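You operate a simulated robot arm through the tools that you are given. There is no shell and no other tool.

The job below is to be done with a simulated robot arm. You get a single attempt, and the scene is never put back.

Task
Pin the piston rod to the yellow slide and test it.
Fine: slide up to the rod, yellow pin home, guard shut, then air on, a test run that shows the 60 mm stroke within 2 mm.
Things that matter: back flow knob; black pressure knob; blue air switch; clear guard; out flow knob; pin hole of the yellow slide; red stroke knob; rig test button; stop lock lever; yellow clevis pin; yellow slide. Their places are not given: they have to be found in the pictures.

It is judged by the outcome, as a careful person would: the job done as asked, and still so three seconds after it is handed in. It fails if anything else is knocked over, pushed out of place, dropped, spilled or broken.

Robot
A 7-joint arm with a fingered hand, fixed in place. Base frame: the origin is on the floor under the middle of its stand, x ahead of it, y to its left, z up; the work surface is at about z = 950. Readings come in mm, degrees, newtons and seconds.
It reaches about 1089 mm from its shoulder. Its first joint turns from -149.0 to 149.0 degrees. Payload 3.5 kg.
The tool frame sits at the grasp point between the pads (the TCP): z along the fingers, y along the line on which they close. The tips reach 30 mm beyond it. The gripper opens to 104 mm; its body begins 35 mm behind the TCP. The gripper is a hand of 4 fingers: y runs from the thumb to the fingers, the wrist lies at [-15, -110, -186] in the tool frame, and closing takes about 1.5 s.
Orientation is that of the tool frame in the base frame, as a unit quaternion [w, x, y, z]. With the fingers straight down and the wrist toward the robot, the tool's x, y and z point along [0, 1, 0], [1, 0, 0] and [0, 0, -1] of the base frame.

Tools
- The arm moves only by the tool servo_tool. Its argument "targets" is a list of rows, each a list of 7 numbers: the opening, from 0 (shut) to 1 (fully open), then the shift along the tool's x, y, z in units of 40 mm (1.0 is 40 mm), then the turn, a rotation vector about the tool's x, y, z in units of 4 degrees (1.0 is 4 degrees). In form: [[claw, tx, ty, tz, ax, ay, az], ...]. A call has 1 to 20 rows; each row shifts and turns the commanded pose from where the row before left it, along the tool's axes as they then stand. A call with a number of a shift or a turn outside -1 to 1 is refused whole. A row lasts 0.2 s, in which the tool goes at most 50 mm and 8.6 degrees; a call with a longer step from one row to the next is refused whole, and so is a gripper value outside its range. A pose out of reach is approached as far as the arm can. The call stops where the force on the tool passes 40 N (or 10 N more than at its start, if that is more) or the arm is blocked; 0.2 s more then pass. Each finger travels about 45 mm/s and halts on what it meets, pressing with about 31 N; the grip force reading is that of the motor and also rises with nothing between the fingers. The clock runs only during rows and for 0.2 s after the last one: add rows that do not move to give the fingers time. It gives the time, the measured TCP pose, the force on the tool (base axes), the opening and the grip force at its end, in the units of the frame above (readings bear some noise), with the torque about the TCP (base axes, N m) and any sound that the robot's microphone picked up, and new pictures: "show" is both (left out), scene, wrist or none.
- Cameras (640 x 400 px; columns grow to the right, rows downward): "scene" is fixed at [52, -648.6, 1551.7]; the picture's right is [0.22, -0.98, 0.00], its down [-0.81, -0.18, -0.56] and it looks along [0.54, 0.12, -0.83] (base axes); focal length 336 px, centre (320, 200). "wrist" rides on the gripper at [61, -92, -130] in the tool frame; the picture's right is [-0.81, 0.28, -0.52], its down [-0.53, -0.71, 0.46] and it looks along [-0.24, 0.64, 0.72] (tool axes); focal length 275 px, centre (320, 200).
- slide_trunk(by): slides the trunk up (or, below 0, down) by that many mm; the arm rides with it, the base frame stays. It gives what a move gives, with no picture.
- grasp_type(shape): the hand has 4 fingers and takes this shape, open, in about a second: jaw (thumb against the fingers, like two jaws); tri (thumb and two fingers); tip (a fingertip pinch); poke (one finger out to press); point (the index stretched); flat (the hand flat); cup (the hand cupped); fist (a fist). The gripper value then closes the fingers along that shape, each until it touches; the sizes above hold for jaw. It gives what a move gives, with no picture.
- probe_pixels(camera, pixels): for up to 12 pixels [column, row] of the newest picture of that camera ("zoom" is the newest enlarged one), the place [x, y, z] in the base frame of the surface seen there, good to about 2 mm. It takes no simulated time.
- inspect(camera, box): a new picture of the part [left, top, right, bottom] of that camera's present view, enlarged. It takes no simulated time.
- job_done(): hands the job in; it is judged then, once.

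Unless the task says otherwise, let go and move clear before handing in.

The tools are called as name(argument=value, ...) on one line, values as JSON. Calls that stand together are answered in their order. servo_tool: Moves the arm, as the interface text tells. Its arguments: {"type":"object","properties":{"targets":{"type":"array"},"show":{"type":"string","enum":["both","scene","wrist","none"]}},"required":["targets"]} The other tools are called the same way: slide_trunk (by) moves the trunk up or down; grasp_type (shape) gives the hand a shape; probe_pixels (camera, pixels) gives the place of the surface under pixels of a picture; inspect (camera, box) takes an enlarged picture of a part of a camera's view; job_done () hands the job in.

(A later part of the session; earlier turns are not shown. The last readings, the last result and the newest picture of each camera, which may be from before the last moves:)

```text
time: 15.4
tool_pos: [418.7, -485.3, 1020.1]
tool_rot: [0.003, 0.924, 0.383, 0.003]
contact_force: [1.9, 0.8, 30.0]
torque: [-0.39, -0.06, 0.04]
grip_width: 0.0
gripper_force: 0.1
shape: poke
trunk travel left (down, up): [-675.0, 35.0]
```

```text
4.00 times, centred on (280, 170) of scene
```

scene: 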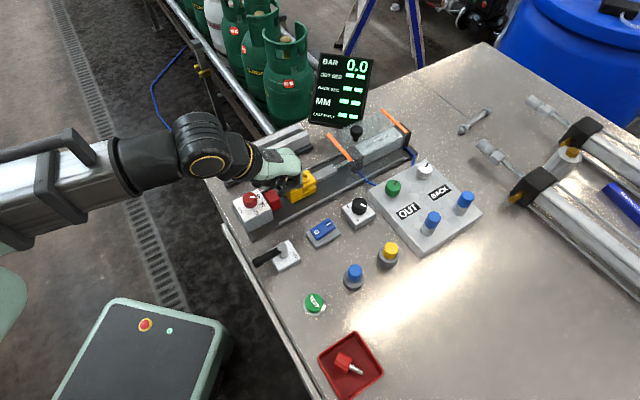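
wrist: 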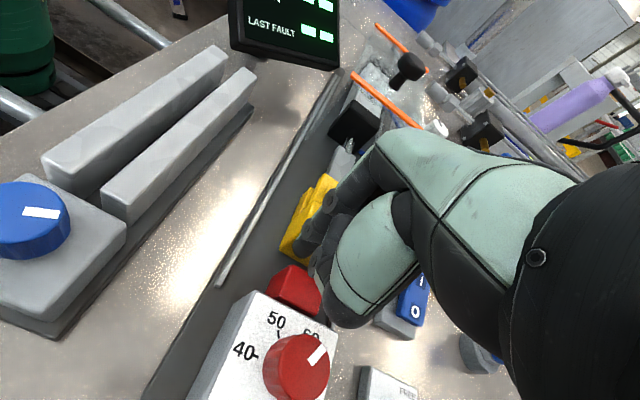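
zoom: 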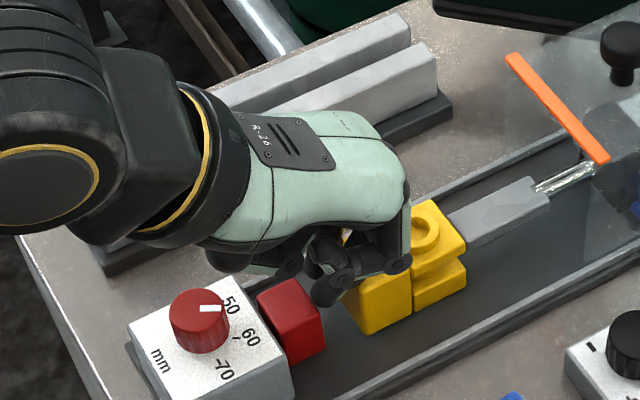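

The force reads 30 N upward, so the fingertip is on the slide's top edge. I'll lift 12 mm and shift back 5 mm, then look again.

servo_tool(targets=[[1, 0, 0, -0.15, 0, 0, 0], [1, 0, -0.125, -0.15, 0, 0, 0], [1, 0, 0, 0, 0, 0, 0]], show="both")

inspect(camera="scene", box=[260, 160, 320, 220])

inspect(camera="wrist", box=[260, 210, 340, 290])

```text
time: 16.2
tool_pos: [415.8, -482.7, 1029.8]
tool_rot: [0.0, 0.923, 0.385, 0.002]
contact_force: [0.1, 0.1, 0.1]
torque: [0.02, -0.01, 0.0]
grip_width: 0.0
gripper_force: 0.1
shape: poke
trunk travel left (down, up): [-675.0, 35.0]
```

scene: 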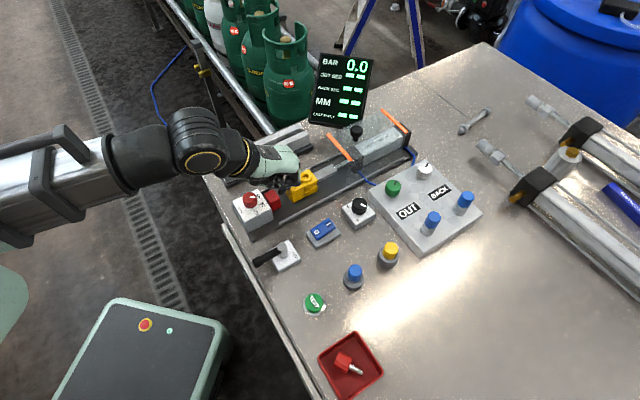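
wrist: 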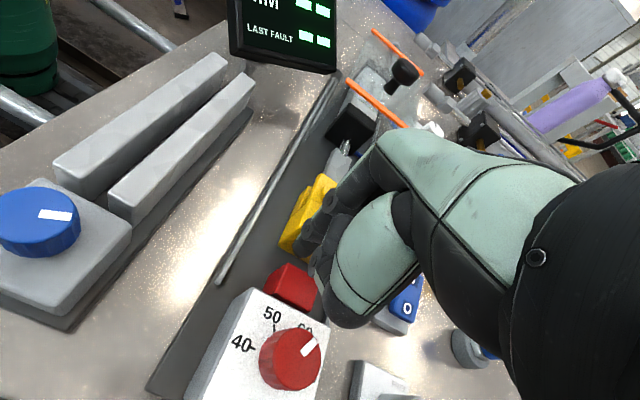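

```text
6.67 times, centred on (290, 190) of scene
```

zoom: 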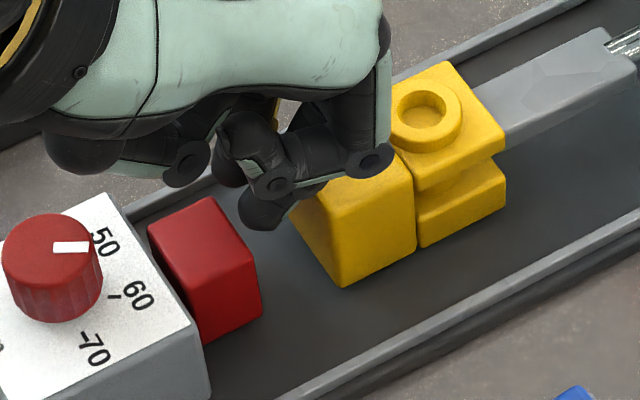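

```text
5.00 times, centred on (300, 250) of wrist
```

zoom: 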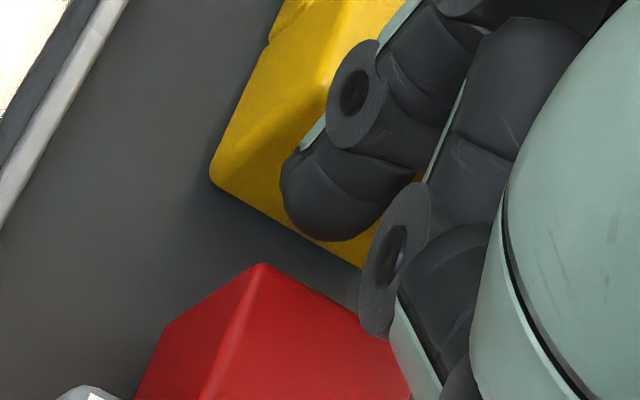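

Now I'm clear of the slide. I'll probe the tip and the neighbouring surfaces once more.

probe_pixels(camera="zoom", pixels=[[335, 238], [300, 215], [284, 180], [330, 205], [380, 200], [345, 262], [260, 265], [213, 180], [390, 330], [365, 270], [400, 265]])

probe_pixels(camera="scene", pixels=[[281, 192], [282, 194], [279, 191], [284, 192], [285, 190], [287, 189], [277, 187], [294, 187], [298, 184], [283, 188]])

```text
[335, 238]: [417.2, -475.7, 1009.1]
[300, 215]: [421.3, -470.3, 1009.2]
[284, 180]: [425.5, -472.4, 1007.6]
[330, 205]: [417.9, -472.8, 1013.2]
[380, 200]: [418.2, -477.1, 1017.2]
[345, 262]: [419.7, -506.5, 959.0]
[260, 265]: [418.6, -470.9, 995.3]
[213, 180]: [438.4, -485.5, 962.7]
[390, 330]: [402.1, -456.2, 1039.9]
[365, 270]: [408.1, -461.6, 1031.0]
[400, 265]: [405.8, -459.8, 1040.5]
```

```text
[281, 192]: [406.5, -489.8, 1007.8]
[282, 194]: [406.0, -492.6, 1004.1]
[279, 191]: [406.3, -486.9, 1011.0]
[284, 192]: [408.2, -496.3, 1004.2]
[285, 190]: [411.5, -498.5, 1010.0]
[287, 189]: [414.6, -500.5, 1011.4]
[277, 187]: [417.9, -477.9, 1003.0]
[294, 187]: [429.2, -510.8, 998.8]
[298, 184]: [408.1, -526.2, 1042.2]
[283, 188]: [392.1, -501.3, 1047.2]
```

The fingertip spans roughly s=631–651 at the current spot, which fits in the 629–655 gap. I'll lower straight down in small steps.

servo_tool(targets=[[1, 0, 0, 0.12, 0, 0, 0], [1, 0, 0, 0.12, 0, 0, 0], [1, 0, 0, 0.1, 0, 0, 0], [1, 0, 0, 0.1, 0, 0, 0], [1, 0, 0, 0, 0, 0, 0]])

inspect(camera="scene", box=[260, 160, 320, 220])

inspect(camera="wrist", box=[260, 210, 340, 290])

```text
time: 17.4
tool_pos: [415.8, -483.1, 1011.2]
tool_rot: [0.001, 0.923, 0.385, 0.003]
contact_force: [-0.3, 0.8, 0.8]
torque: [0.0, 0.0, 0.0]
grip_width: 0.2
gripper_force: 0.2
shape: poke
trunk travel left (down, up): [-675.0, 35.0]
```

scene: 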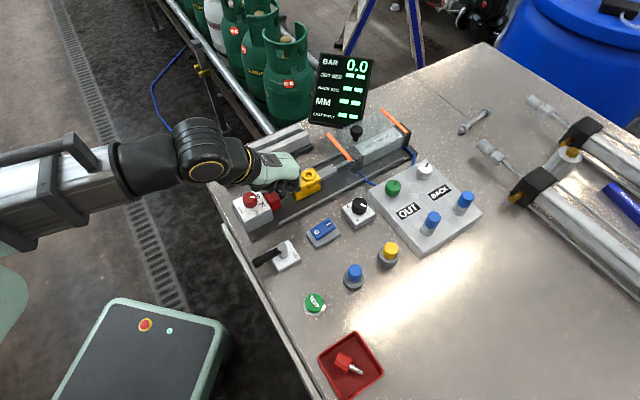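
wrist: 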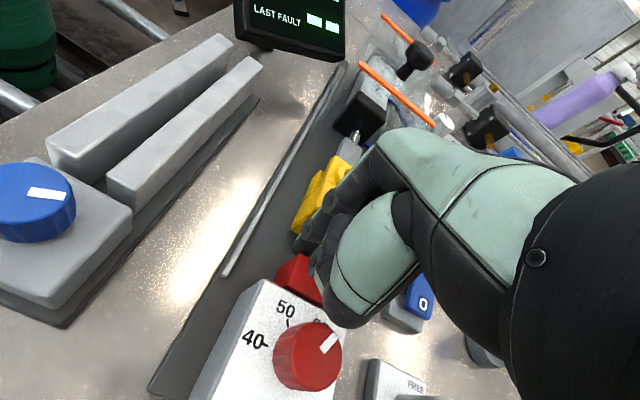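

```text
6.67 times, centred on (290, 190) of scene
```

zoom: 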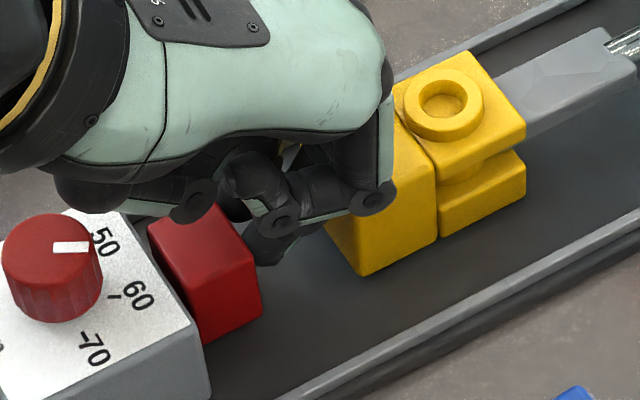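

```text
5.00 times, centred on (300, 250) of wrist
```

zoom: 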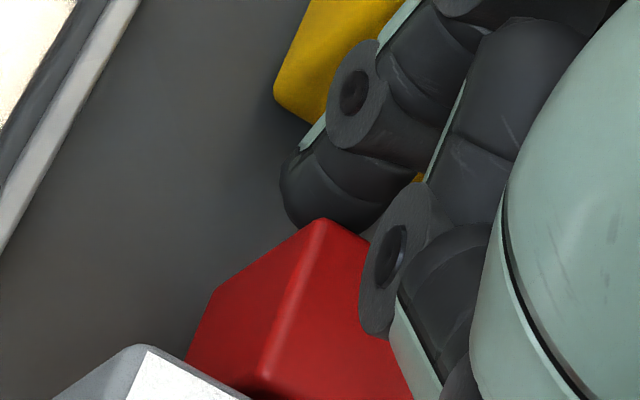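

The finger went into the gap and has already nudged the slide a few mm. I'll push along the rig axis in small rows toward the rod.

servo_tool(targets=[[1, 0, 0.15, 0, 0, 0, 0], [1, 0, 0.15, 0, 0, 0, 0], [1, 0, 0.15, 0, 0, 0, 0], [1, 0, 0.15, 0, 0, 0, 0], [1, 0, 0, 0, 0, 0, 0]])

inspect(camera="scene", box=[260, 150, 340, 220])

```text
time: 18.6
tool_pos: [433.1, -500.7, 1011.8]
tool_rot: [0.0, 0.923, 0.384, 0.002]
contact_force: [-0.3, 0.3, 1.1]
torque: [-0.01, 0.0, -0.01]
grip_width: 0.0
gripper_force: 0.0
shape: poke
trunk travel left (down, up): [-675.0, 35.0]
```

scene: 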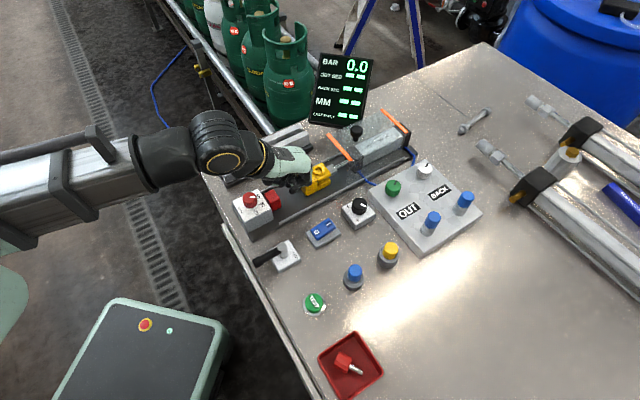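
wrist: 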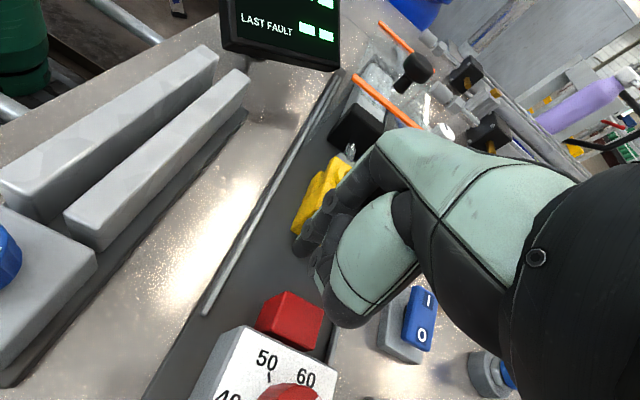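

```text
5.71 times, centred on (300, 185) of scene
```

zoom: 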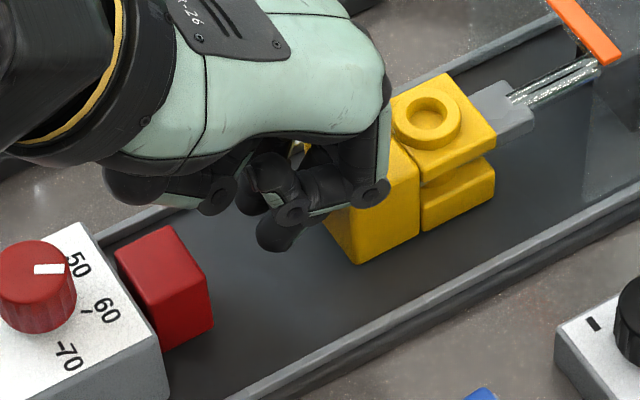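

The slide moves freely with the finger. I'll measure how far the lug is along now.

probe_pixels(camera="zoom", pixels=[[493, 133], [447, 76], [527, 130], [505, 85], [416, 175], [360, 260], [435, 100], [460, 125], [430, 143]])

servo_tool(targets=[[1, 0, 0.1, 0, 0, 0, 0], [1, 0, 0.1, 0, 0, 0, 0], [1, 0, 0, 0, 0, 0, 0]])

inspect(camera="scene", box=[260, 150, 340, 220])

```text
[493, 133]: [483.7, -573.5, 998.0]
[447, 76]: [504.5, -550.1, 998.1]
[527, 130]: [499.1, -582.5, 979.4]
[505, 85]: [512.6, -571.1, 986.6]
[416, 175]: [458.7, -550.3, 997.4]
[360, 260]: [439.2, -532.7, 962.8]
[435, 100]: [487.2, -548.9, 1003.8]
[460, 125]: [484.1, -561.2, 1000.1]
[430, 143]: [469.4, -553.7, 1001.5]
```

```text
time: 19.4
tool_pos: [438.3, -505.7, 1011.8]
tool_rot: [0.001, 0.923, 0.385, 0.003]
contact_force: [-2.8, 4.4, 2.2]
torque: [0.0, 0.02, 0.0]
grip_width: 0.1
gripper_force: 0.0
shape: poke
trunk travel left (down, up): [-675.0, 35.0]
```

scene: 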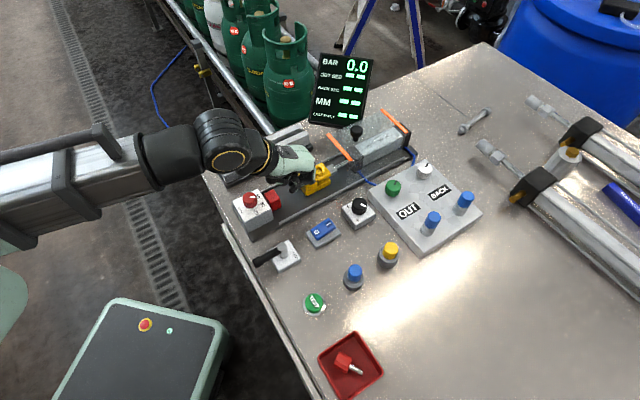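
wrist: 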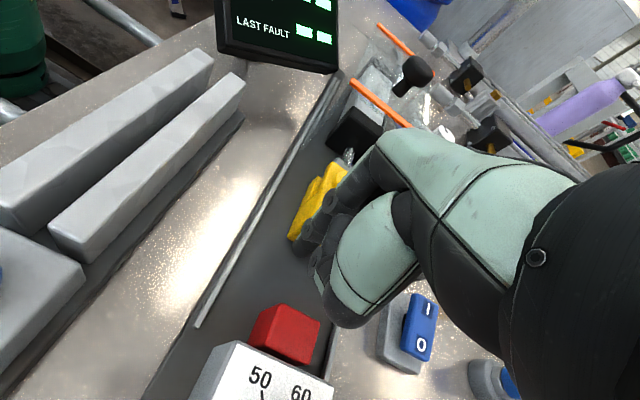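

```text
5.71 times, centred on (300, 185) of scene
```

zoom: 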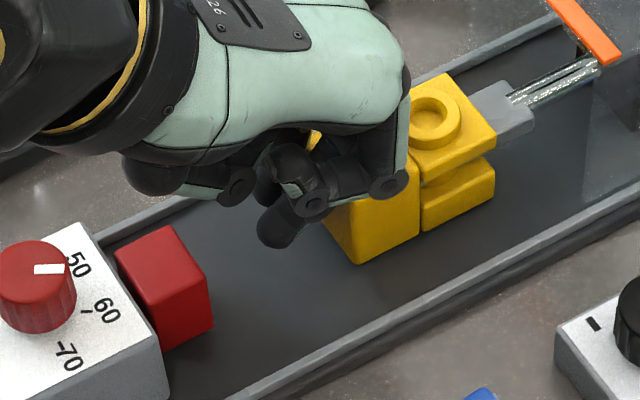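

The slide is about 34 mm further along, and it now resists with about 5 N against the rod. I'll press slightly more to be sure it is fully up.

servo_tool(targets=[[1, 0, 0.04, 0, 0, 0, 0], [1, 0, 0.03, 0, 0, 0, 0], [1, 0, 0, 0, 0, 0, 0]], show="scene")

inspect(camera="scene", box=[260, 150, 340, 220])

```text
time: 20.2
tool_pos: [440.5, -508.0, 1012.5]
tool_rot: [0.001, 0.923, 0.385, 0.002]
contact_force: [-4.8, 5.3, 5.1]
torque: [-0.04, 0.01, -0.04]
grip_width: 0.0
gripper_force: 0.0
shape: poke
trunk travel left (down, up): [-675.0, 35.0]
```

scene: 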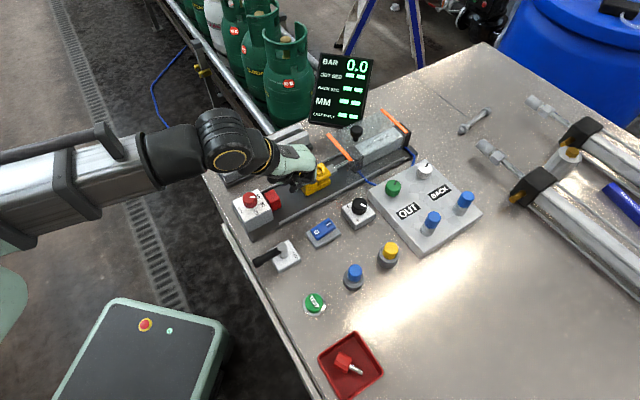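

```text
5.71 times, centred on (300, 185) of scene
```

zoom: 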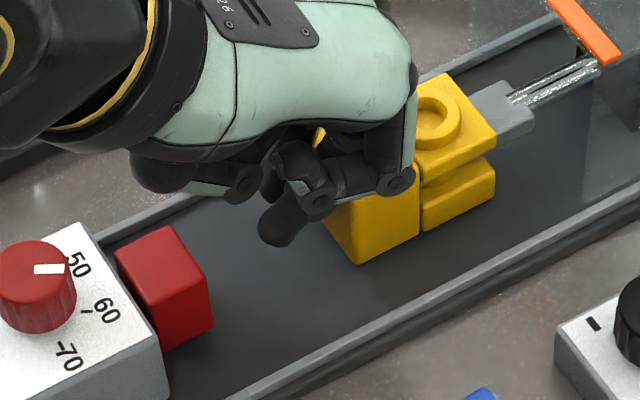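

The slide is firmly against the rod and did not move further. I'll back the finger off and lift clear, then look into the hole.

servo_tool(targets=[[1, 0, -0.2, 0, 0, 0, 0], [1, 0, -0.1, -0.3, 0, 0, 0], [1, 0, 0, -0.8, 0, 0, 0], [1, 0, 0, -1, 0, 0, 0], [1, 0, -0.7, -0.7, 0, 0, 0], [1, 0, -0.7, -0.2, 0, 0, 0], [1, 0, 0, 0, 0, 0, 0]])

inspect(camera="scene", box=[290, 140, 350, 200])

inspect(camera="wrist", box=[220, 90, 380, 250])

```text
time: 21.8
tool_pos: [393.1, -460.7, 1134.6]
tool_rot: [0.001, 0.923, 0.384, 0.002]
contact_force: [0.2, 0.2, 0.4]
torque: [0.0, 0.0, -0.01]
grip_width: 0.1
gripper_force: 0.1
shape: poke
trunk travel left (down, up): [-675.0, 35.0]
```

scene: 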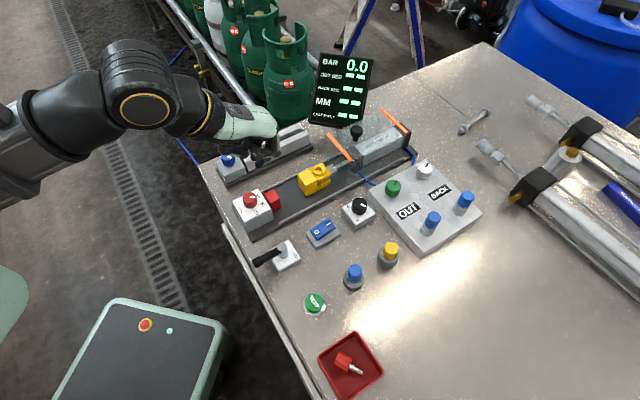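
wrist: 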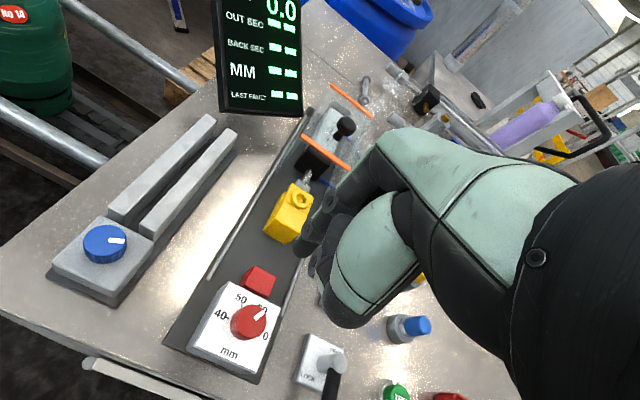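

```text
6.67 times, centred on (320, 170) of scene
```

zoom: 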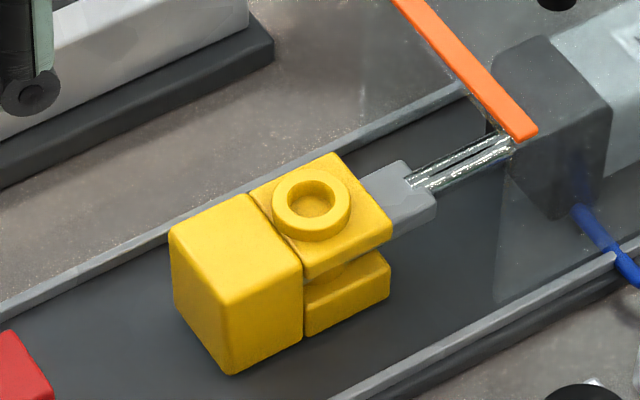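

```text
2.50 times, centred on (300, 170) of wrist
```

zoom: 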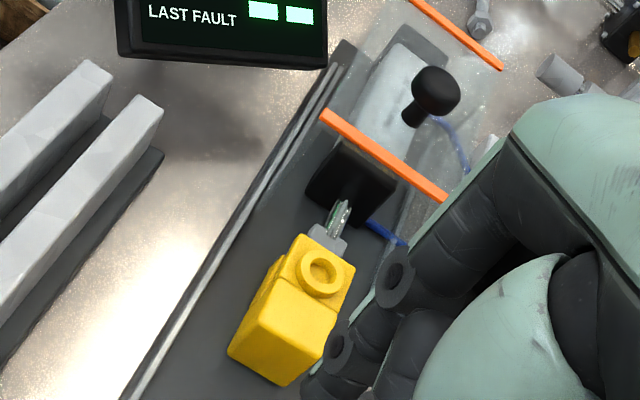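

The slide sits against the rod. I'll probe the ring around the hole, plus the red stop and slide faces, for exact positions.

inspect(camera="scene", box=[300, 160, 330, 190])

inspect(camera="wrist", box=[265, 175, 325, 235])

```text
13.33 times, centred on (315, 175) of scene
```

zoom: 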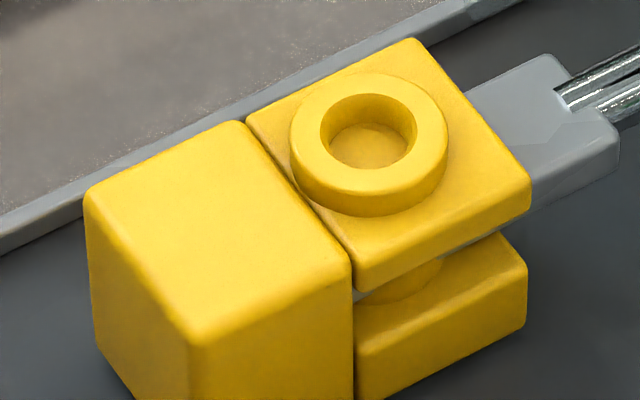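

```text
6.67 times, centred on (295, 205) of wrist
```

zoom: 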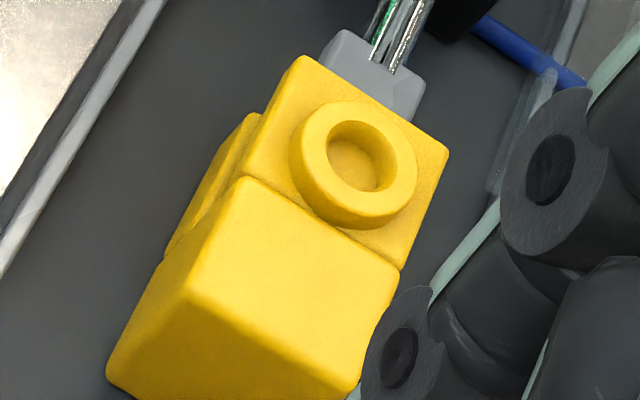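

I'll probe the ring's annulus from both cameras and the floor of the hole.

probe_pixels(camera="zoom", pixels=[[314, 148], [408, 168], [358, 111], [372, 203], [325, 190], [400, 130], [355, 165], [375, 170], [300, 60], [445, 155], [345, 145]])

probe_pixels(camera="scene", pixels=[[313.9, 170.1], [323.4, 170.5], [318.9, 166.6], [318.8, 173.6], [319, 170.8], [318.7, 172], [309.5, 169.5], [322.2, 163.5], [330.5, 174.5], [298, 175.5], [304.8, 185]])

```text
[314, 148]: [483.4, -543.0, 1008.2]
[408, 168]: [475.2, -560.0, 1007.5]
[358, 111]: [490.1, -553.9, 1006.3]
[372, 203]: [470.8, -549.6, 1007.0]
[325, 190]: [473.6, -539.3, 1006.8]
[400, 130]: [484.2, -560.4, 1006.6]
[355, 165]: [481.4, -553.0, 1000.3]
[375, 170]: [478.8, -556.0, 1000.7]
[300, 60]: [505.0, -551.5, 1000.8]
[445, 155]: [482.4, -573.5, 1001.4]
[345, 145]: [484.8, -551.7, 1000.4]
```

```text
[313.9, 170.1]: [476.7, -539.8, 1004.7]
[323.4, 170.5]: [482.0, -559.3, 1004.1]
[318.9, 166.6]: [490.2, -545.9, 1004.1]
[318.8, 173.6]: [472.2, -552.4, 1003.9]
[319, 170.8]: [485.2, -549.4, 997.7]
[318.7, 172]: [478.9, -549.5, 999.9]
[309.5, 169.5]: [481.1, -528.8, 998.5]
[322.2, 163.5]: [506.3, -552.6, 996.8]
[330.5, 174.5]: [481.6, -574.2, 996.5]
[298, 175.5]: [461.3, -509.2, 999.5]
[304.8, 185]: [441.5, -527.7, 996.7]
```

The hole centre is about (480, -550.5), ring top z≈1005. The gap from slide to stop is about 58–60 mm, consistent with the dial. Next I'll look at the yellow pin closely.

inspect(camera="scene", box=[365, 230, 415, 280])

probe_pixels(camera="zoom", pixels=[[325, 110], [270, 130], [390, 130], [325, 85], [325, 155], [325, 200], [325, 250], [270, 200], [385, 210], [325, 300], [250, 230], [400, 260]])

```text
8.00 times, centred on (390, 255) of scene
```

zoom: 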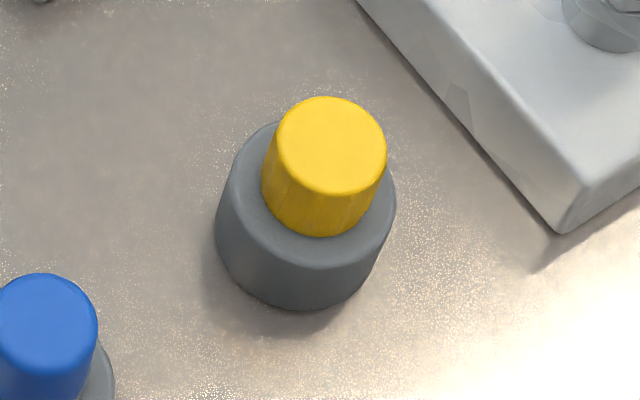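

```text
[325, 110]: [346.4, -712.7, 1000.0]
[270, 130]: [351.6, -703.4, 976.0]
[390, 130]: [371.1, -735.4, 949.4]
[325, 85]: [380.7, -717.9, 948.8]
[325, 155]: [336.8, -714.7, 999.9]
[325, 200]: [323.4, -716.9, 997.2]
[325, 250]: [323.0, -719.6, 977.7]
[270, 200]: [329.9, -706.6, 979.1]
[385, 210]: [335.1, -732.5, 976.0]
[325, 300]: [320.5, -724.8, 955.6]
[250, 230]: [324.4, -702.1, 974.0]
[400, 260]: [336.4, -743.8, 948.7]
```

The yellow cap is about 24 mm in diameter, z 976–1000, centred near (337,-716). The neighbours matter, so I'll probe the OUT/BACK block edges, the blue pin and the fittings.

probe_pixels(camera="scene", pixels=[[407, 241], [420, 258], [395, 222], [380, 200], [405, 235], [425, 248], [431, 215], [354, 269], [354, 288], [343, 280], [365, 285], [430, 255]])

inspect(camera="scene", box=[330, 180, 490, 300])

```text
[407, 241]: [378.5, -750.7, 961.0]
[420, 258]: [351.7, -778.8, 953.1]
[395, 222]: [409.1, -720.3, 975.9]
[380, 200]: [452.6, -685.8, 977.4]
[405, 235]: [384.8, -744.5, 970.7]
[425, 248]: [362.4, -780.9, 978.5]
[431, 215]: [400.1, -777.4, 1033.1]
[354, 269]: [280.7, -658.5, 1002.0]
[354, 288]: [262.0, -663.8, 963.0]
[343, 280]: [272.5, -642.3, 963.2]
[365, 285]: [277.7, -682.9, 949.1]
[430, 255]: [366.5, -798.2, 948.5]
```

```text
3.33 times, centred on (410, 240) of scene
```

zoom: 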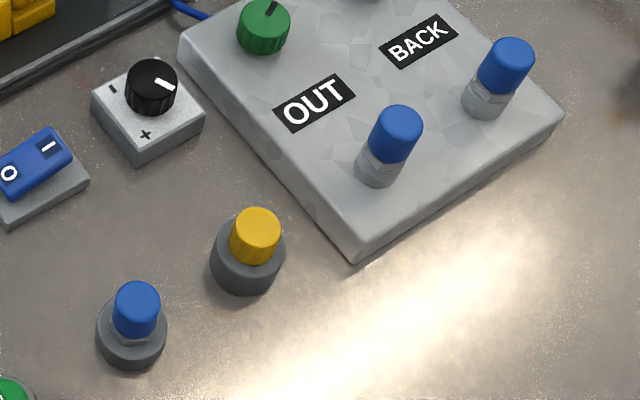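

The yellow pin lies in line with the blue pin (79 mm behind) and the OUT fitting (77 mm ahead) along the rig axis, so I'll use a part-open jaw with tool y along that axis. First I'll take the jaw shape and set a partial opening to see where the tips are.

grasp_type(shape="jaw")

servo_tool(targets=[[0.45, 0, 0, -0.5, 0, 0, 0], [0.45, 0, 0, -0.5, 0, 0, 0], [0.45, 0, 0, 0, 0, 0, 0], [0.45, 0, 0, 0, 0, 0, 0], [0.45, 0, 0, 0, 0, 0, 0], [0.45, 0, 0, 0, 0, 0, 0]])

inspect(camera="wrist", box=[240, 140, 440, 360])

inspect(camera="scene", box=[200, 80, 320, 180])

```text
time: 22.7
tool_pos: [393.7, -461.4, 1133.9]
tool_rot: [0.001, 0.923, 0.384, 0.002]
contact_force: [-0.2, 0.8, 0.2]
torque: [-0.04, 0.01, 0.0]
grip_width: 103.9
gripper_force: 0.0
shape: jaw
trunk travel left (down, up): [-675.0, 35.0]
```

```text
time: 24.1
tool_pos: [390.7, -461.3, 1173.3]
tool_rot: [0.001, 0.923, 0.384, 0.002]
contact_force: [-0.7, -0.9, 0.1]
torque: [0.02, -0.02, -0.02]
grip_width: 47.5
gripper_force: 0.1
shape: jaw
trunk travel left (down, up): [-675.0, 35.0]
```

scene: 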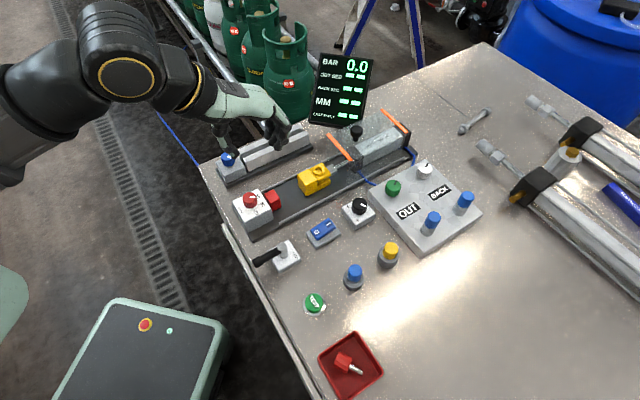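
wrist: 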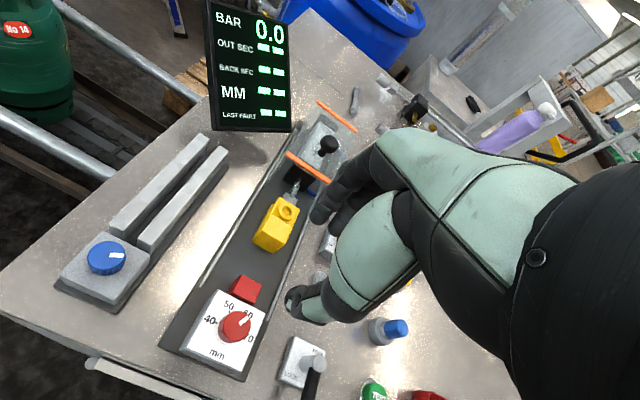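

```text
1.82 times, centred on (340, 250) of wrist
```

zoom: 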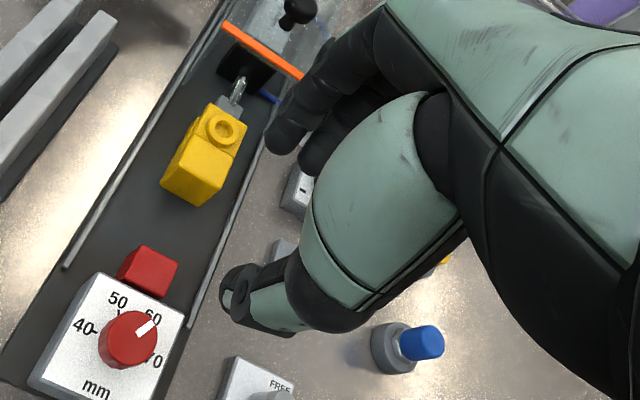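

```text
4.00 times, centred on (260, 130) of scene
```

zoom: 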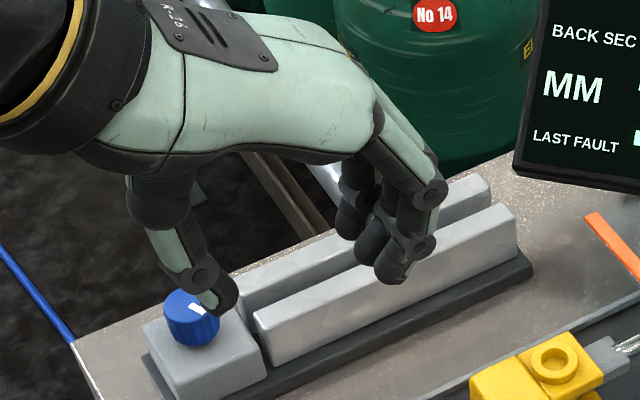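

I'll probe the thumb tip near scene (235,156) and the fingertips near (277,148) to confirm where they lie around the TCP.

probe_pixels(camera="scene", pixels=[[235, 156], [233, 154], [237, 153], [235, 158], [277, 148], [275, 145], [280, 146], [277, 150], [283, 140], [285, 130], [268, 138]])

probe_pixels(camera="zoom", pixels=[[388, 275], [220, 305]])

probe_pixels(camera="wrist", pixels=[[287, 296], [292, 302], [298, 290], [303, 310], [313, 215], [320, 222], [325, 205], [335, 235]])

```text
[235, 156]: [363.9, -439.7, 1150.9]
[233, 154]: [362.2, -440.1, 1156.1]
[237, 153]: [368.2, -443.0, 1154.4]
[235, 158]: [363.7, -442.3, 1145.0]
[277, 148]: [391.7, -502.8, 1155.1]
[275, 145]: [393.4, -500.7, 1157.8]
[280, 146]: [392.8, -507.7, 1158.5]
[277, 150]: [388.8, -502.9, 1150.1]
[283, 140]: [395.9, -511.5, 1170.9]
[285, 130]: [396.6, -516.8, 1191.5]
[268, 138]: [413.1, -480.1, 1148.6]
```

```text
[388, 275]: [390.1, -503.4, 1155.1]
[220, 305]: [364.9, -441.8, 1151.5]
```

```text
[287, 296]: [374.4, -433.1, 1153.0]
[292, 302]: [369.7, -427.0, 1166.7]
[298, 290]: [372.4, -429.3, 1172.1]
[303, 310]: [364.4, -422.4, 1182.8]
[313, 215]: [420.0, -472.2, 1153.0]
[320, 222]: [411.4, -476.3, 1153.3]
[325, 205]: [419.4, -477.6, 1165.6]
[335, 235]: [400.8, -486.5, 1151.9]
```

The thumb and fingers close evenly about the TCP, with a 47 mm gap. I'll travel at z≈1173 to above the yellow pin.

servo_tool(targets=[[0.45, -0.681, 0.444, 0, 0, 0, 0], [0.45, -0.681, 0.444, 0, 0, 0, 0], [0.45, -0.681, 0.444, 0, 0, 0, 0], [0.45, -0.681, 0.444, 0, 0, 0, 0], [0.45, -0.681, 0.444, 0, 0, 0, 0], [0.45, -0.681, 0.444, 0, 0, 0, 0], [0.45, -0.681, 0.444, 0, 0, 0, 0], [0.45, -0.681, 0.444, 0, 0, 0, 0], [0.45, 0, 0, 0.5, 0, 0, 0], [0.45, 0, 0, 0.5, 0, 0, 0], [0.45, 0, 0, 0, 0, 0, 0]])

```text
time: 26.5
tool_pos: [338.9, -715.2, 1130.6]
tool_rot: [0.001, 0.923, 0.384, 0.002]
contact_force: [0.6, -0.8, 0.3]
torque: [0.0, -0.01, 0.0]
grip_width: 47.5
gripper_force: 0.2
shape: jaw
trunk travel left (down, up): [-675.0, 35.0]
```

scene: 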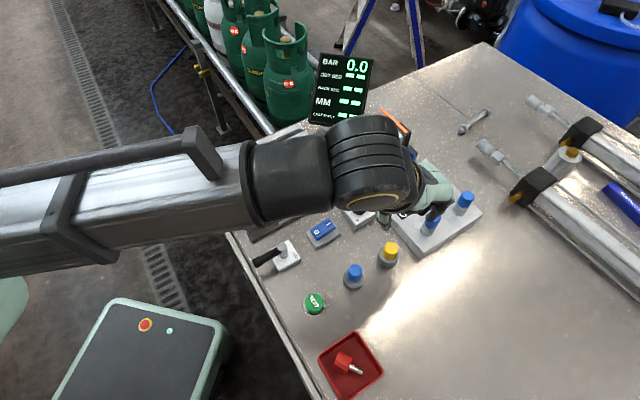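
wrist: 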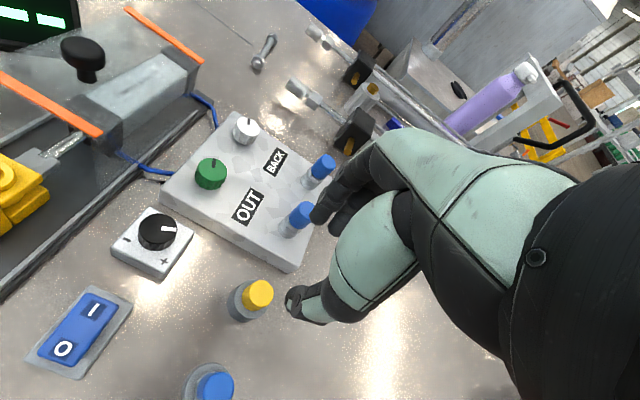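

I'm above the pin. I'll enlarge the wrist view to get the cap centre from a second angle.

inspect(camera="wrist", box=[220, 260, 300, 340])

inspect(camera="scene", box=[360, 170, 460, 270])

```text
5.00 times, centred on (260, 300) of wrist
```

zoom: 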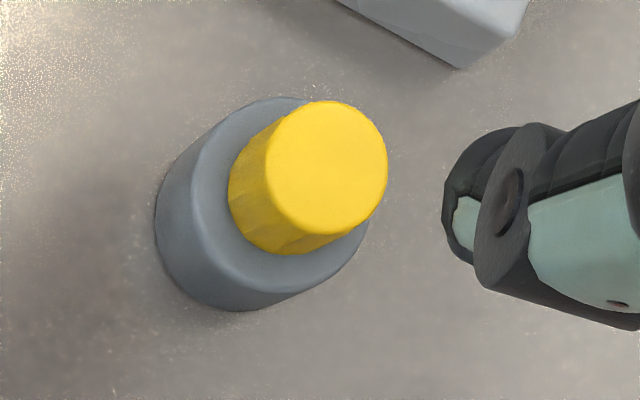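

```text
4.00 times, centred on (410, 220) of scene
```

zoom: 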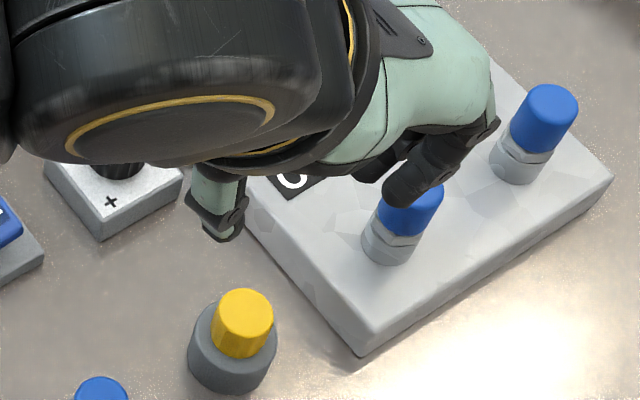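

I'll probe the cap's top in the wrist view around (261.4,293.6).

probe_pixels(camera="wrist", pixels=[[261.4, 293.6], [251.5, 294], [272, 294], [261.4, 282.5], [261, 305], [254, 286], [269, 302]])

probe_pixels(camera="scene", pixels=[[390.8, 248.4], [385, 247], [397, 248.5], [391, 243], [391, 253]])

```text
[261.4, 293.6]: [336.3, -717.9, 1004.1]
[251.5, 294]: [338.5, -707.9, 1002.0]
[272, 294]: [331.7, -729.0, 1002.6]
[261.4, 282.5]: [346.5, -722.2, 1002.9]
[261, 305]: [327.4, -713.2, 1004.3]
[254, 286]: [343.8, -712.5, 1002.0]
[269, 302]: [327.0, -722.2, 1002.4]
```

```text
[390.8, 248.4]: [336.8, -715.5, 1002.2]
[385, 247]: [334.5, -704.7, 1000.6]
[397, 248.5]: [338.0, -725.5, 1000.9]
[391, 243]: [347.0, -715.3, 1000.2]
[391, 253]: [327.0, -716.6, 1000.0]
```

The cap centre is about (336.5,-716.7), top z≈1001–1003. I'll correct by a few mm and descend in stages.

servo_tool(targets=[[0.45, -0.07, -0.015, 0.4, 0, 0, 0], [0.45, 0, 0, 0.7, 0, 0, 0], [0.45, 0, 0, 0.7, 0, 0, 0], [0.45, 0, 0, 0.4, 0, 0, 0], [0.45, 0, 0, 0, 0, 0, 0]])

inspect(camera="scene", box=[350, 200, 450, 300])

inspect(camera="wrist", box=[240, 180, 380, 320])

```text
time: 27.7
tool_pos: [336.1, -715.8, 1043.9]
tool_rot: [0.001, 0.923, 0.385, 0.003]
contact_force: [-0.5, 0.2, 1.1]
torque: [-0.02, 0.02, -0.01]
grip_width: 47.3
gripper_force: 0.1
shape: jaw
trunk travel left (down, up): [-675.0, 35.0]
```

scene: 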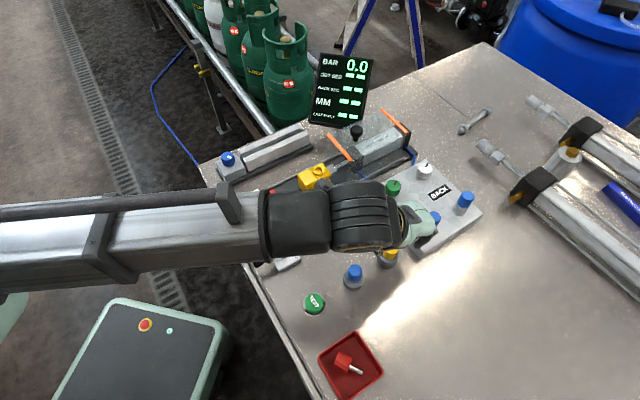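
wrist: 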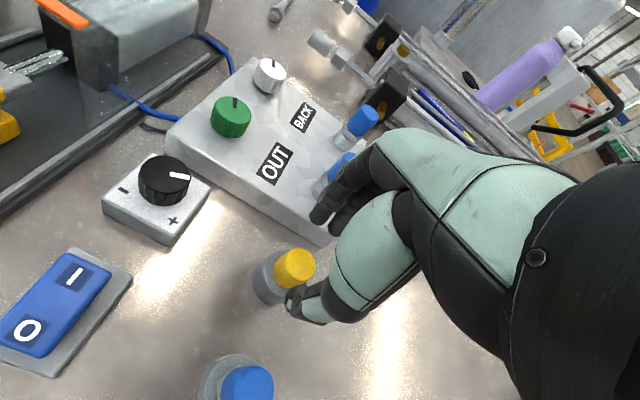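

```text
4.00 times, centred on (400, 250) of scene
```

zoom: 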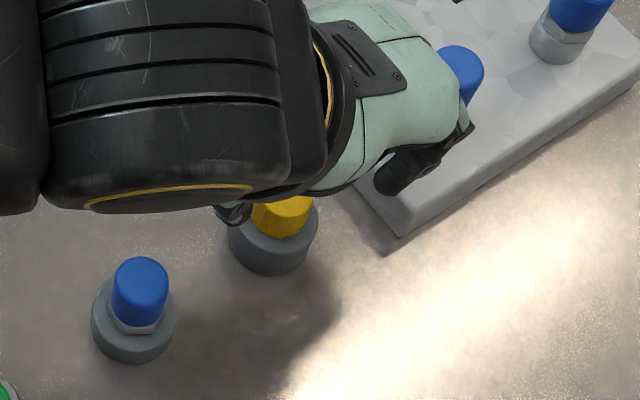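

```text
2.86 times, centred on (310, 250) of wrist
```

zoom: 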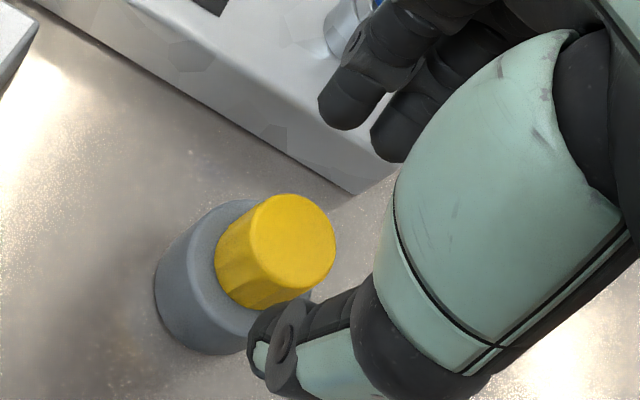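

The cap is centred between thumb and fingers once the depth difference is allowed for. I'll go down the last 35 mm in small steps.

servo_tool(targets=[[0.45, 0, 0, 0.25, 0, 0, 0], [0.45, 0, 0, 0.25, 0, 0, 0], [0.45, 0, 0, 0.2, 0, 0, 0], [0.45, 0, 0, 0.17, 0, 0, 0], [0.45, 0, 0, 0, 0, 0, 0]])

inspect(camera="wrist", box=[240, 180, 380, 320])

```text
time: 28.9
tool_pos: [338.0, -716.1, 1009.4]
tool_rot: [0.001, 0.923, 0.384, 0.002]
contact_force: [0.8, -0.2, 0.4]
torque: [-0.01, 0.04, -0.04]
grip_width: 47.4
gripper_force: 0.1
shape: jaw
trunk travel left (down, up): [-675.0, 35.0]
```

scene: 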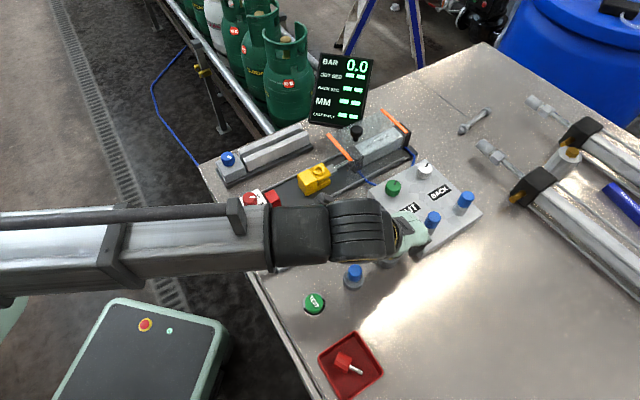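
wrist: 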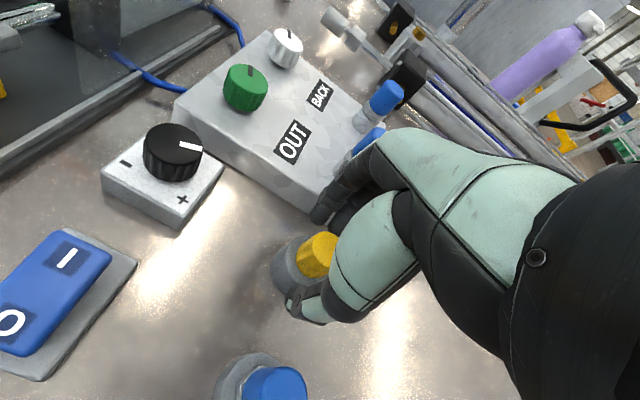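

```text
2.86 times, centred on (310, 250) of wrist
```

zoom: 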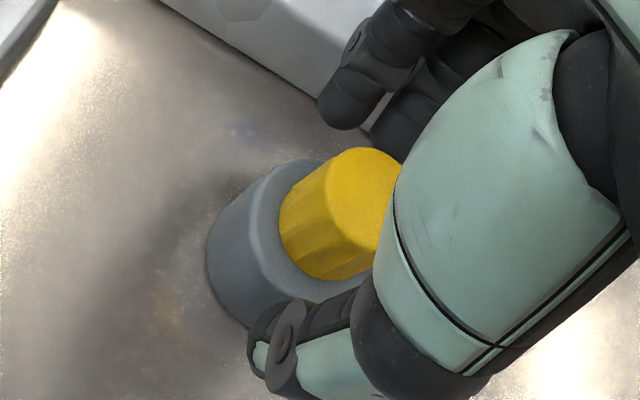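

The tips are around the cap with no contact. I'll close the hand on it.

servo_tool(targets=[[0.3, 0, 0, 0, 0, 0, 0], [0.2, 0, 0, 0, 0, 0, 0], [0.1, 0, 0, 0, 0, 0, 0], [0.0, 0, 0, 0, 0, 0, 0], [0.0, 0, 0, 0, 0, 0, 0], [0.0, 0, 0, 0, 0, 0, 0], [0.0, 0, 0, 0, 0, 0, 0]])

inspect(camera="wrist", box=[240, 180, 380, 320])

```text
time: 30.5
tool_pos: [336.8, -714.4, 1009.8]
tool_rot: [0.0, 0.923, 0.384, 0.002]
contact_force: [0.0, 0.5, 1.5]
torque: [0.01, 0.01, 0.0]
grip_width: 17.9
gripper_force: 30.5
shape: jaw
trunk travel left (down, up): [-675.0, 35.0]
```

scene: 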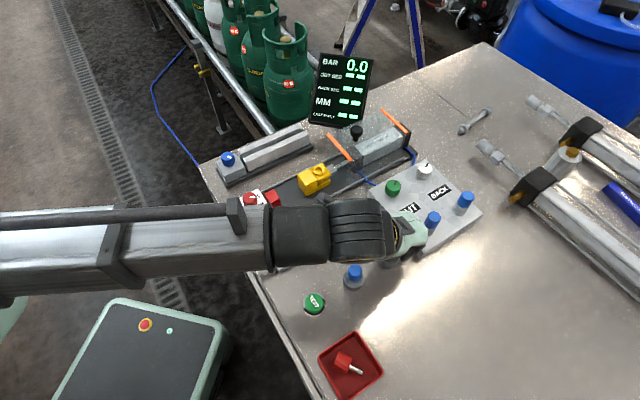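
wrist: 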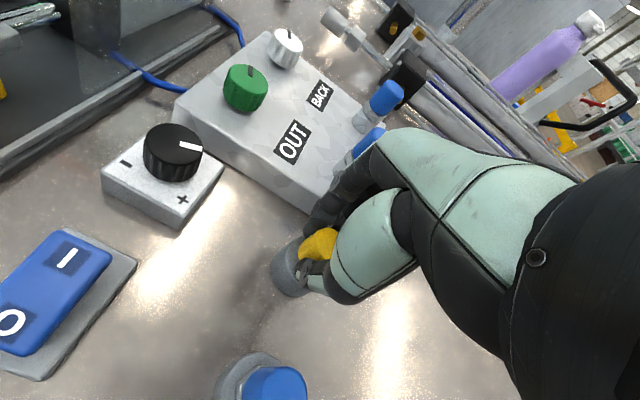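

```text
2.86 times, centred on (310, 250) of wrist
```

zoom: 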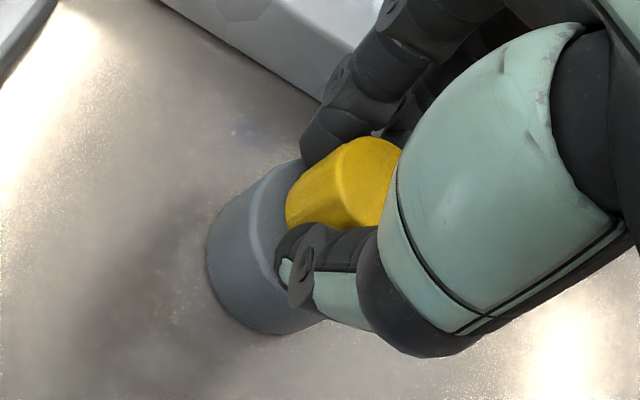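

The hand grips the cap (width 17.9, force 30 N). I'll lift slowly.

servo_tool(targets=[[0, 0, 0, -0.25, 0, 0, 0], [0, 0, 0, -0.4, 0, 0, 0], [0, 0, 0, -0.6, 0, 0, 0], [0, 0, 0, -0.8, 0, 0, 0], [0, 0, 0, -0.6, 0, 0, 0], [0, 0, 0, 0, 0, 0, 0]])

inspect(camera="wrist", box=[220, 180, 380, 340])

inspect(camera="scene", box=[350, 160, 450, 280])

```text
time: 31.9
tool_pos: [337.4, -717.3, 1116.2]
tool_rot: [0.0, 0.923, 0.385, 0.002]
contact_force: [-0.3, -0.4, -1.0]
torque: [-0.02, 0.0, -0.01]
grip_width: 18.1
gripper_force: 30.8
shape: jaw
trunk travel left (down, up): [-675.0, 35.0]
```

scene: 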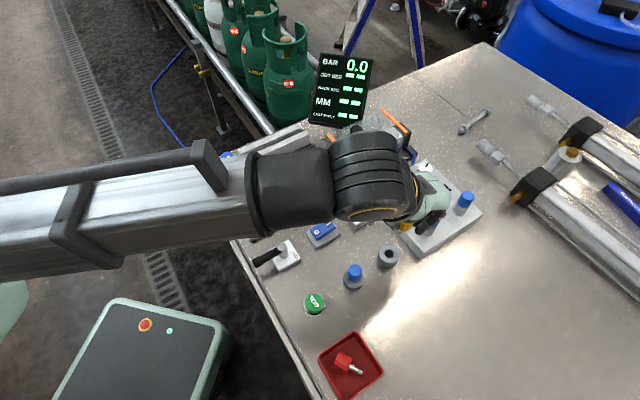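
wrist: 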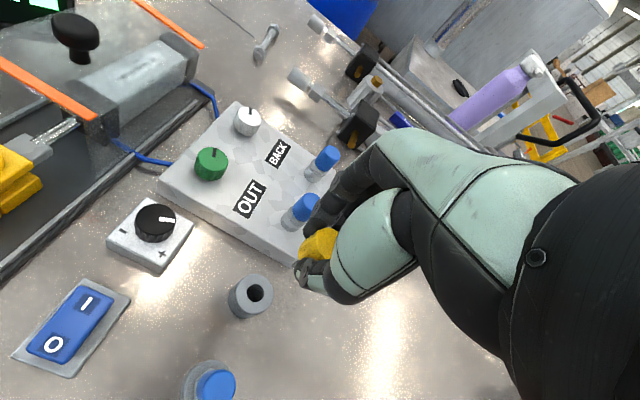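

```text
2.50 times, centred on (300, 260) of wrist
```

zoom: 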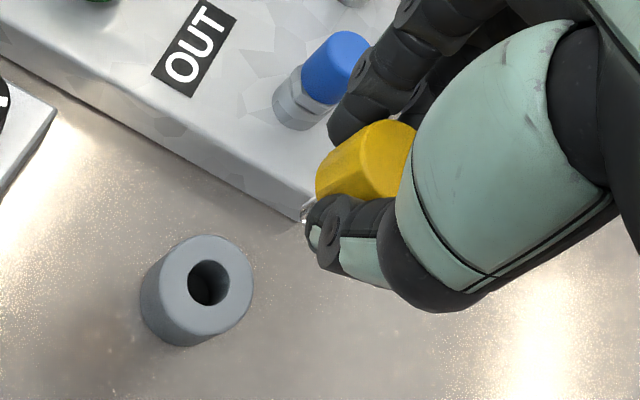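

```text
3.33 times, centred on (400, 220) of scene
```

zoom: 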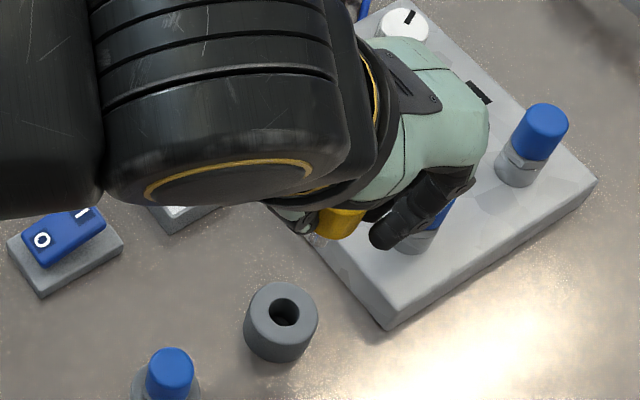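

The pin is out of its holder. I'll probe the cap and the silvery shank tip near wrist (293,266) to learn the pin's length and tilt.

inspect(camera="wrist", box=[280, 220, 340, 280])

probe_pixels(camera="wrist", pixels=[[293, 265], [294, 267], [308, 245], [315, 235], [325, 235], [302, 252], [318, 250], [327, 244]])

probe_pixels(camera="scene", pixels=[[401, 227], [404, 228], [399, 229], [406, 226], [403, 231]])

```text
6.67 times, centred on (310, 250) of wrist
```

zoom: 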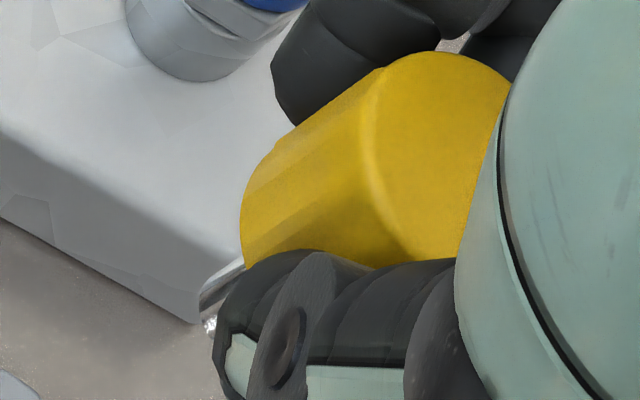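

```text
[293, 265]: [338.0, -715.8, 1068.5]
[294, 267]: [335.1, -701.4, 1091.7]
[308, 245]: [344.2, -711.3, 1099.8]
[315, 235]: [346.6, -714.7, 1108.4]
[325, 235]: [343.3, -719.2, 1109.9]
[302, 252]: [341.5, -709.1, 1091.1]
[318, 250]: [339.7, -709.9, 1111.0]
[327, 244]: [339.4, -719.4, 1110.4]
```

```text
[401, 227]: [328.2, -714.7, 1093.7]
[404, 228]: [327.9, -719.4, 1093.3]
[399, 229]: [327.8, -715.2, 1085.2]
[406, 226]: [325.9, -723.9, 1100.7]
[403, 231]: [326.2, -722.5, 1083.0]
```

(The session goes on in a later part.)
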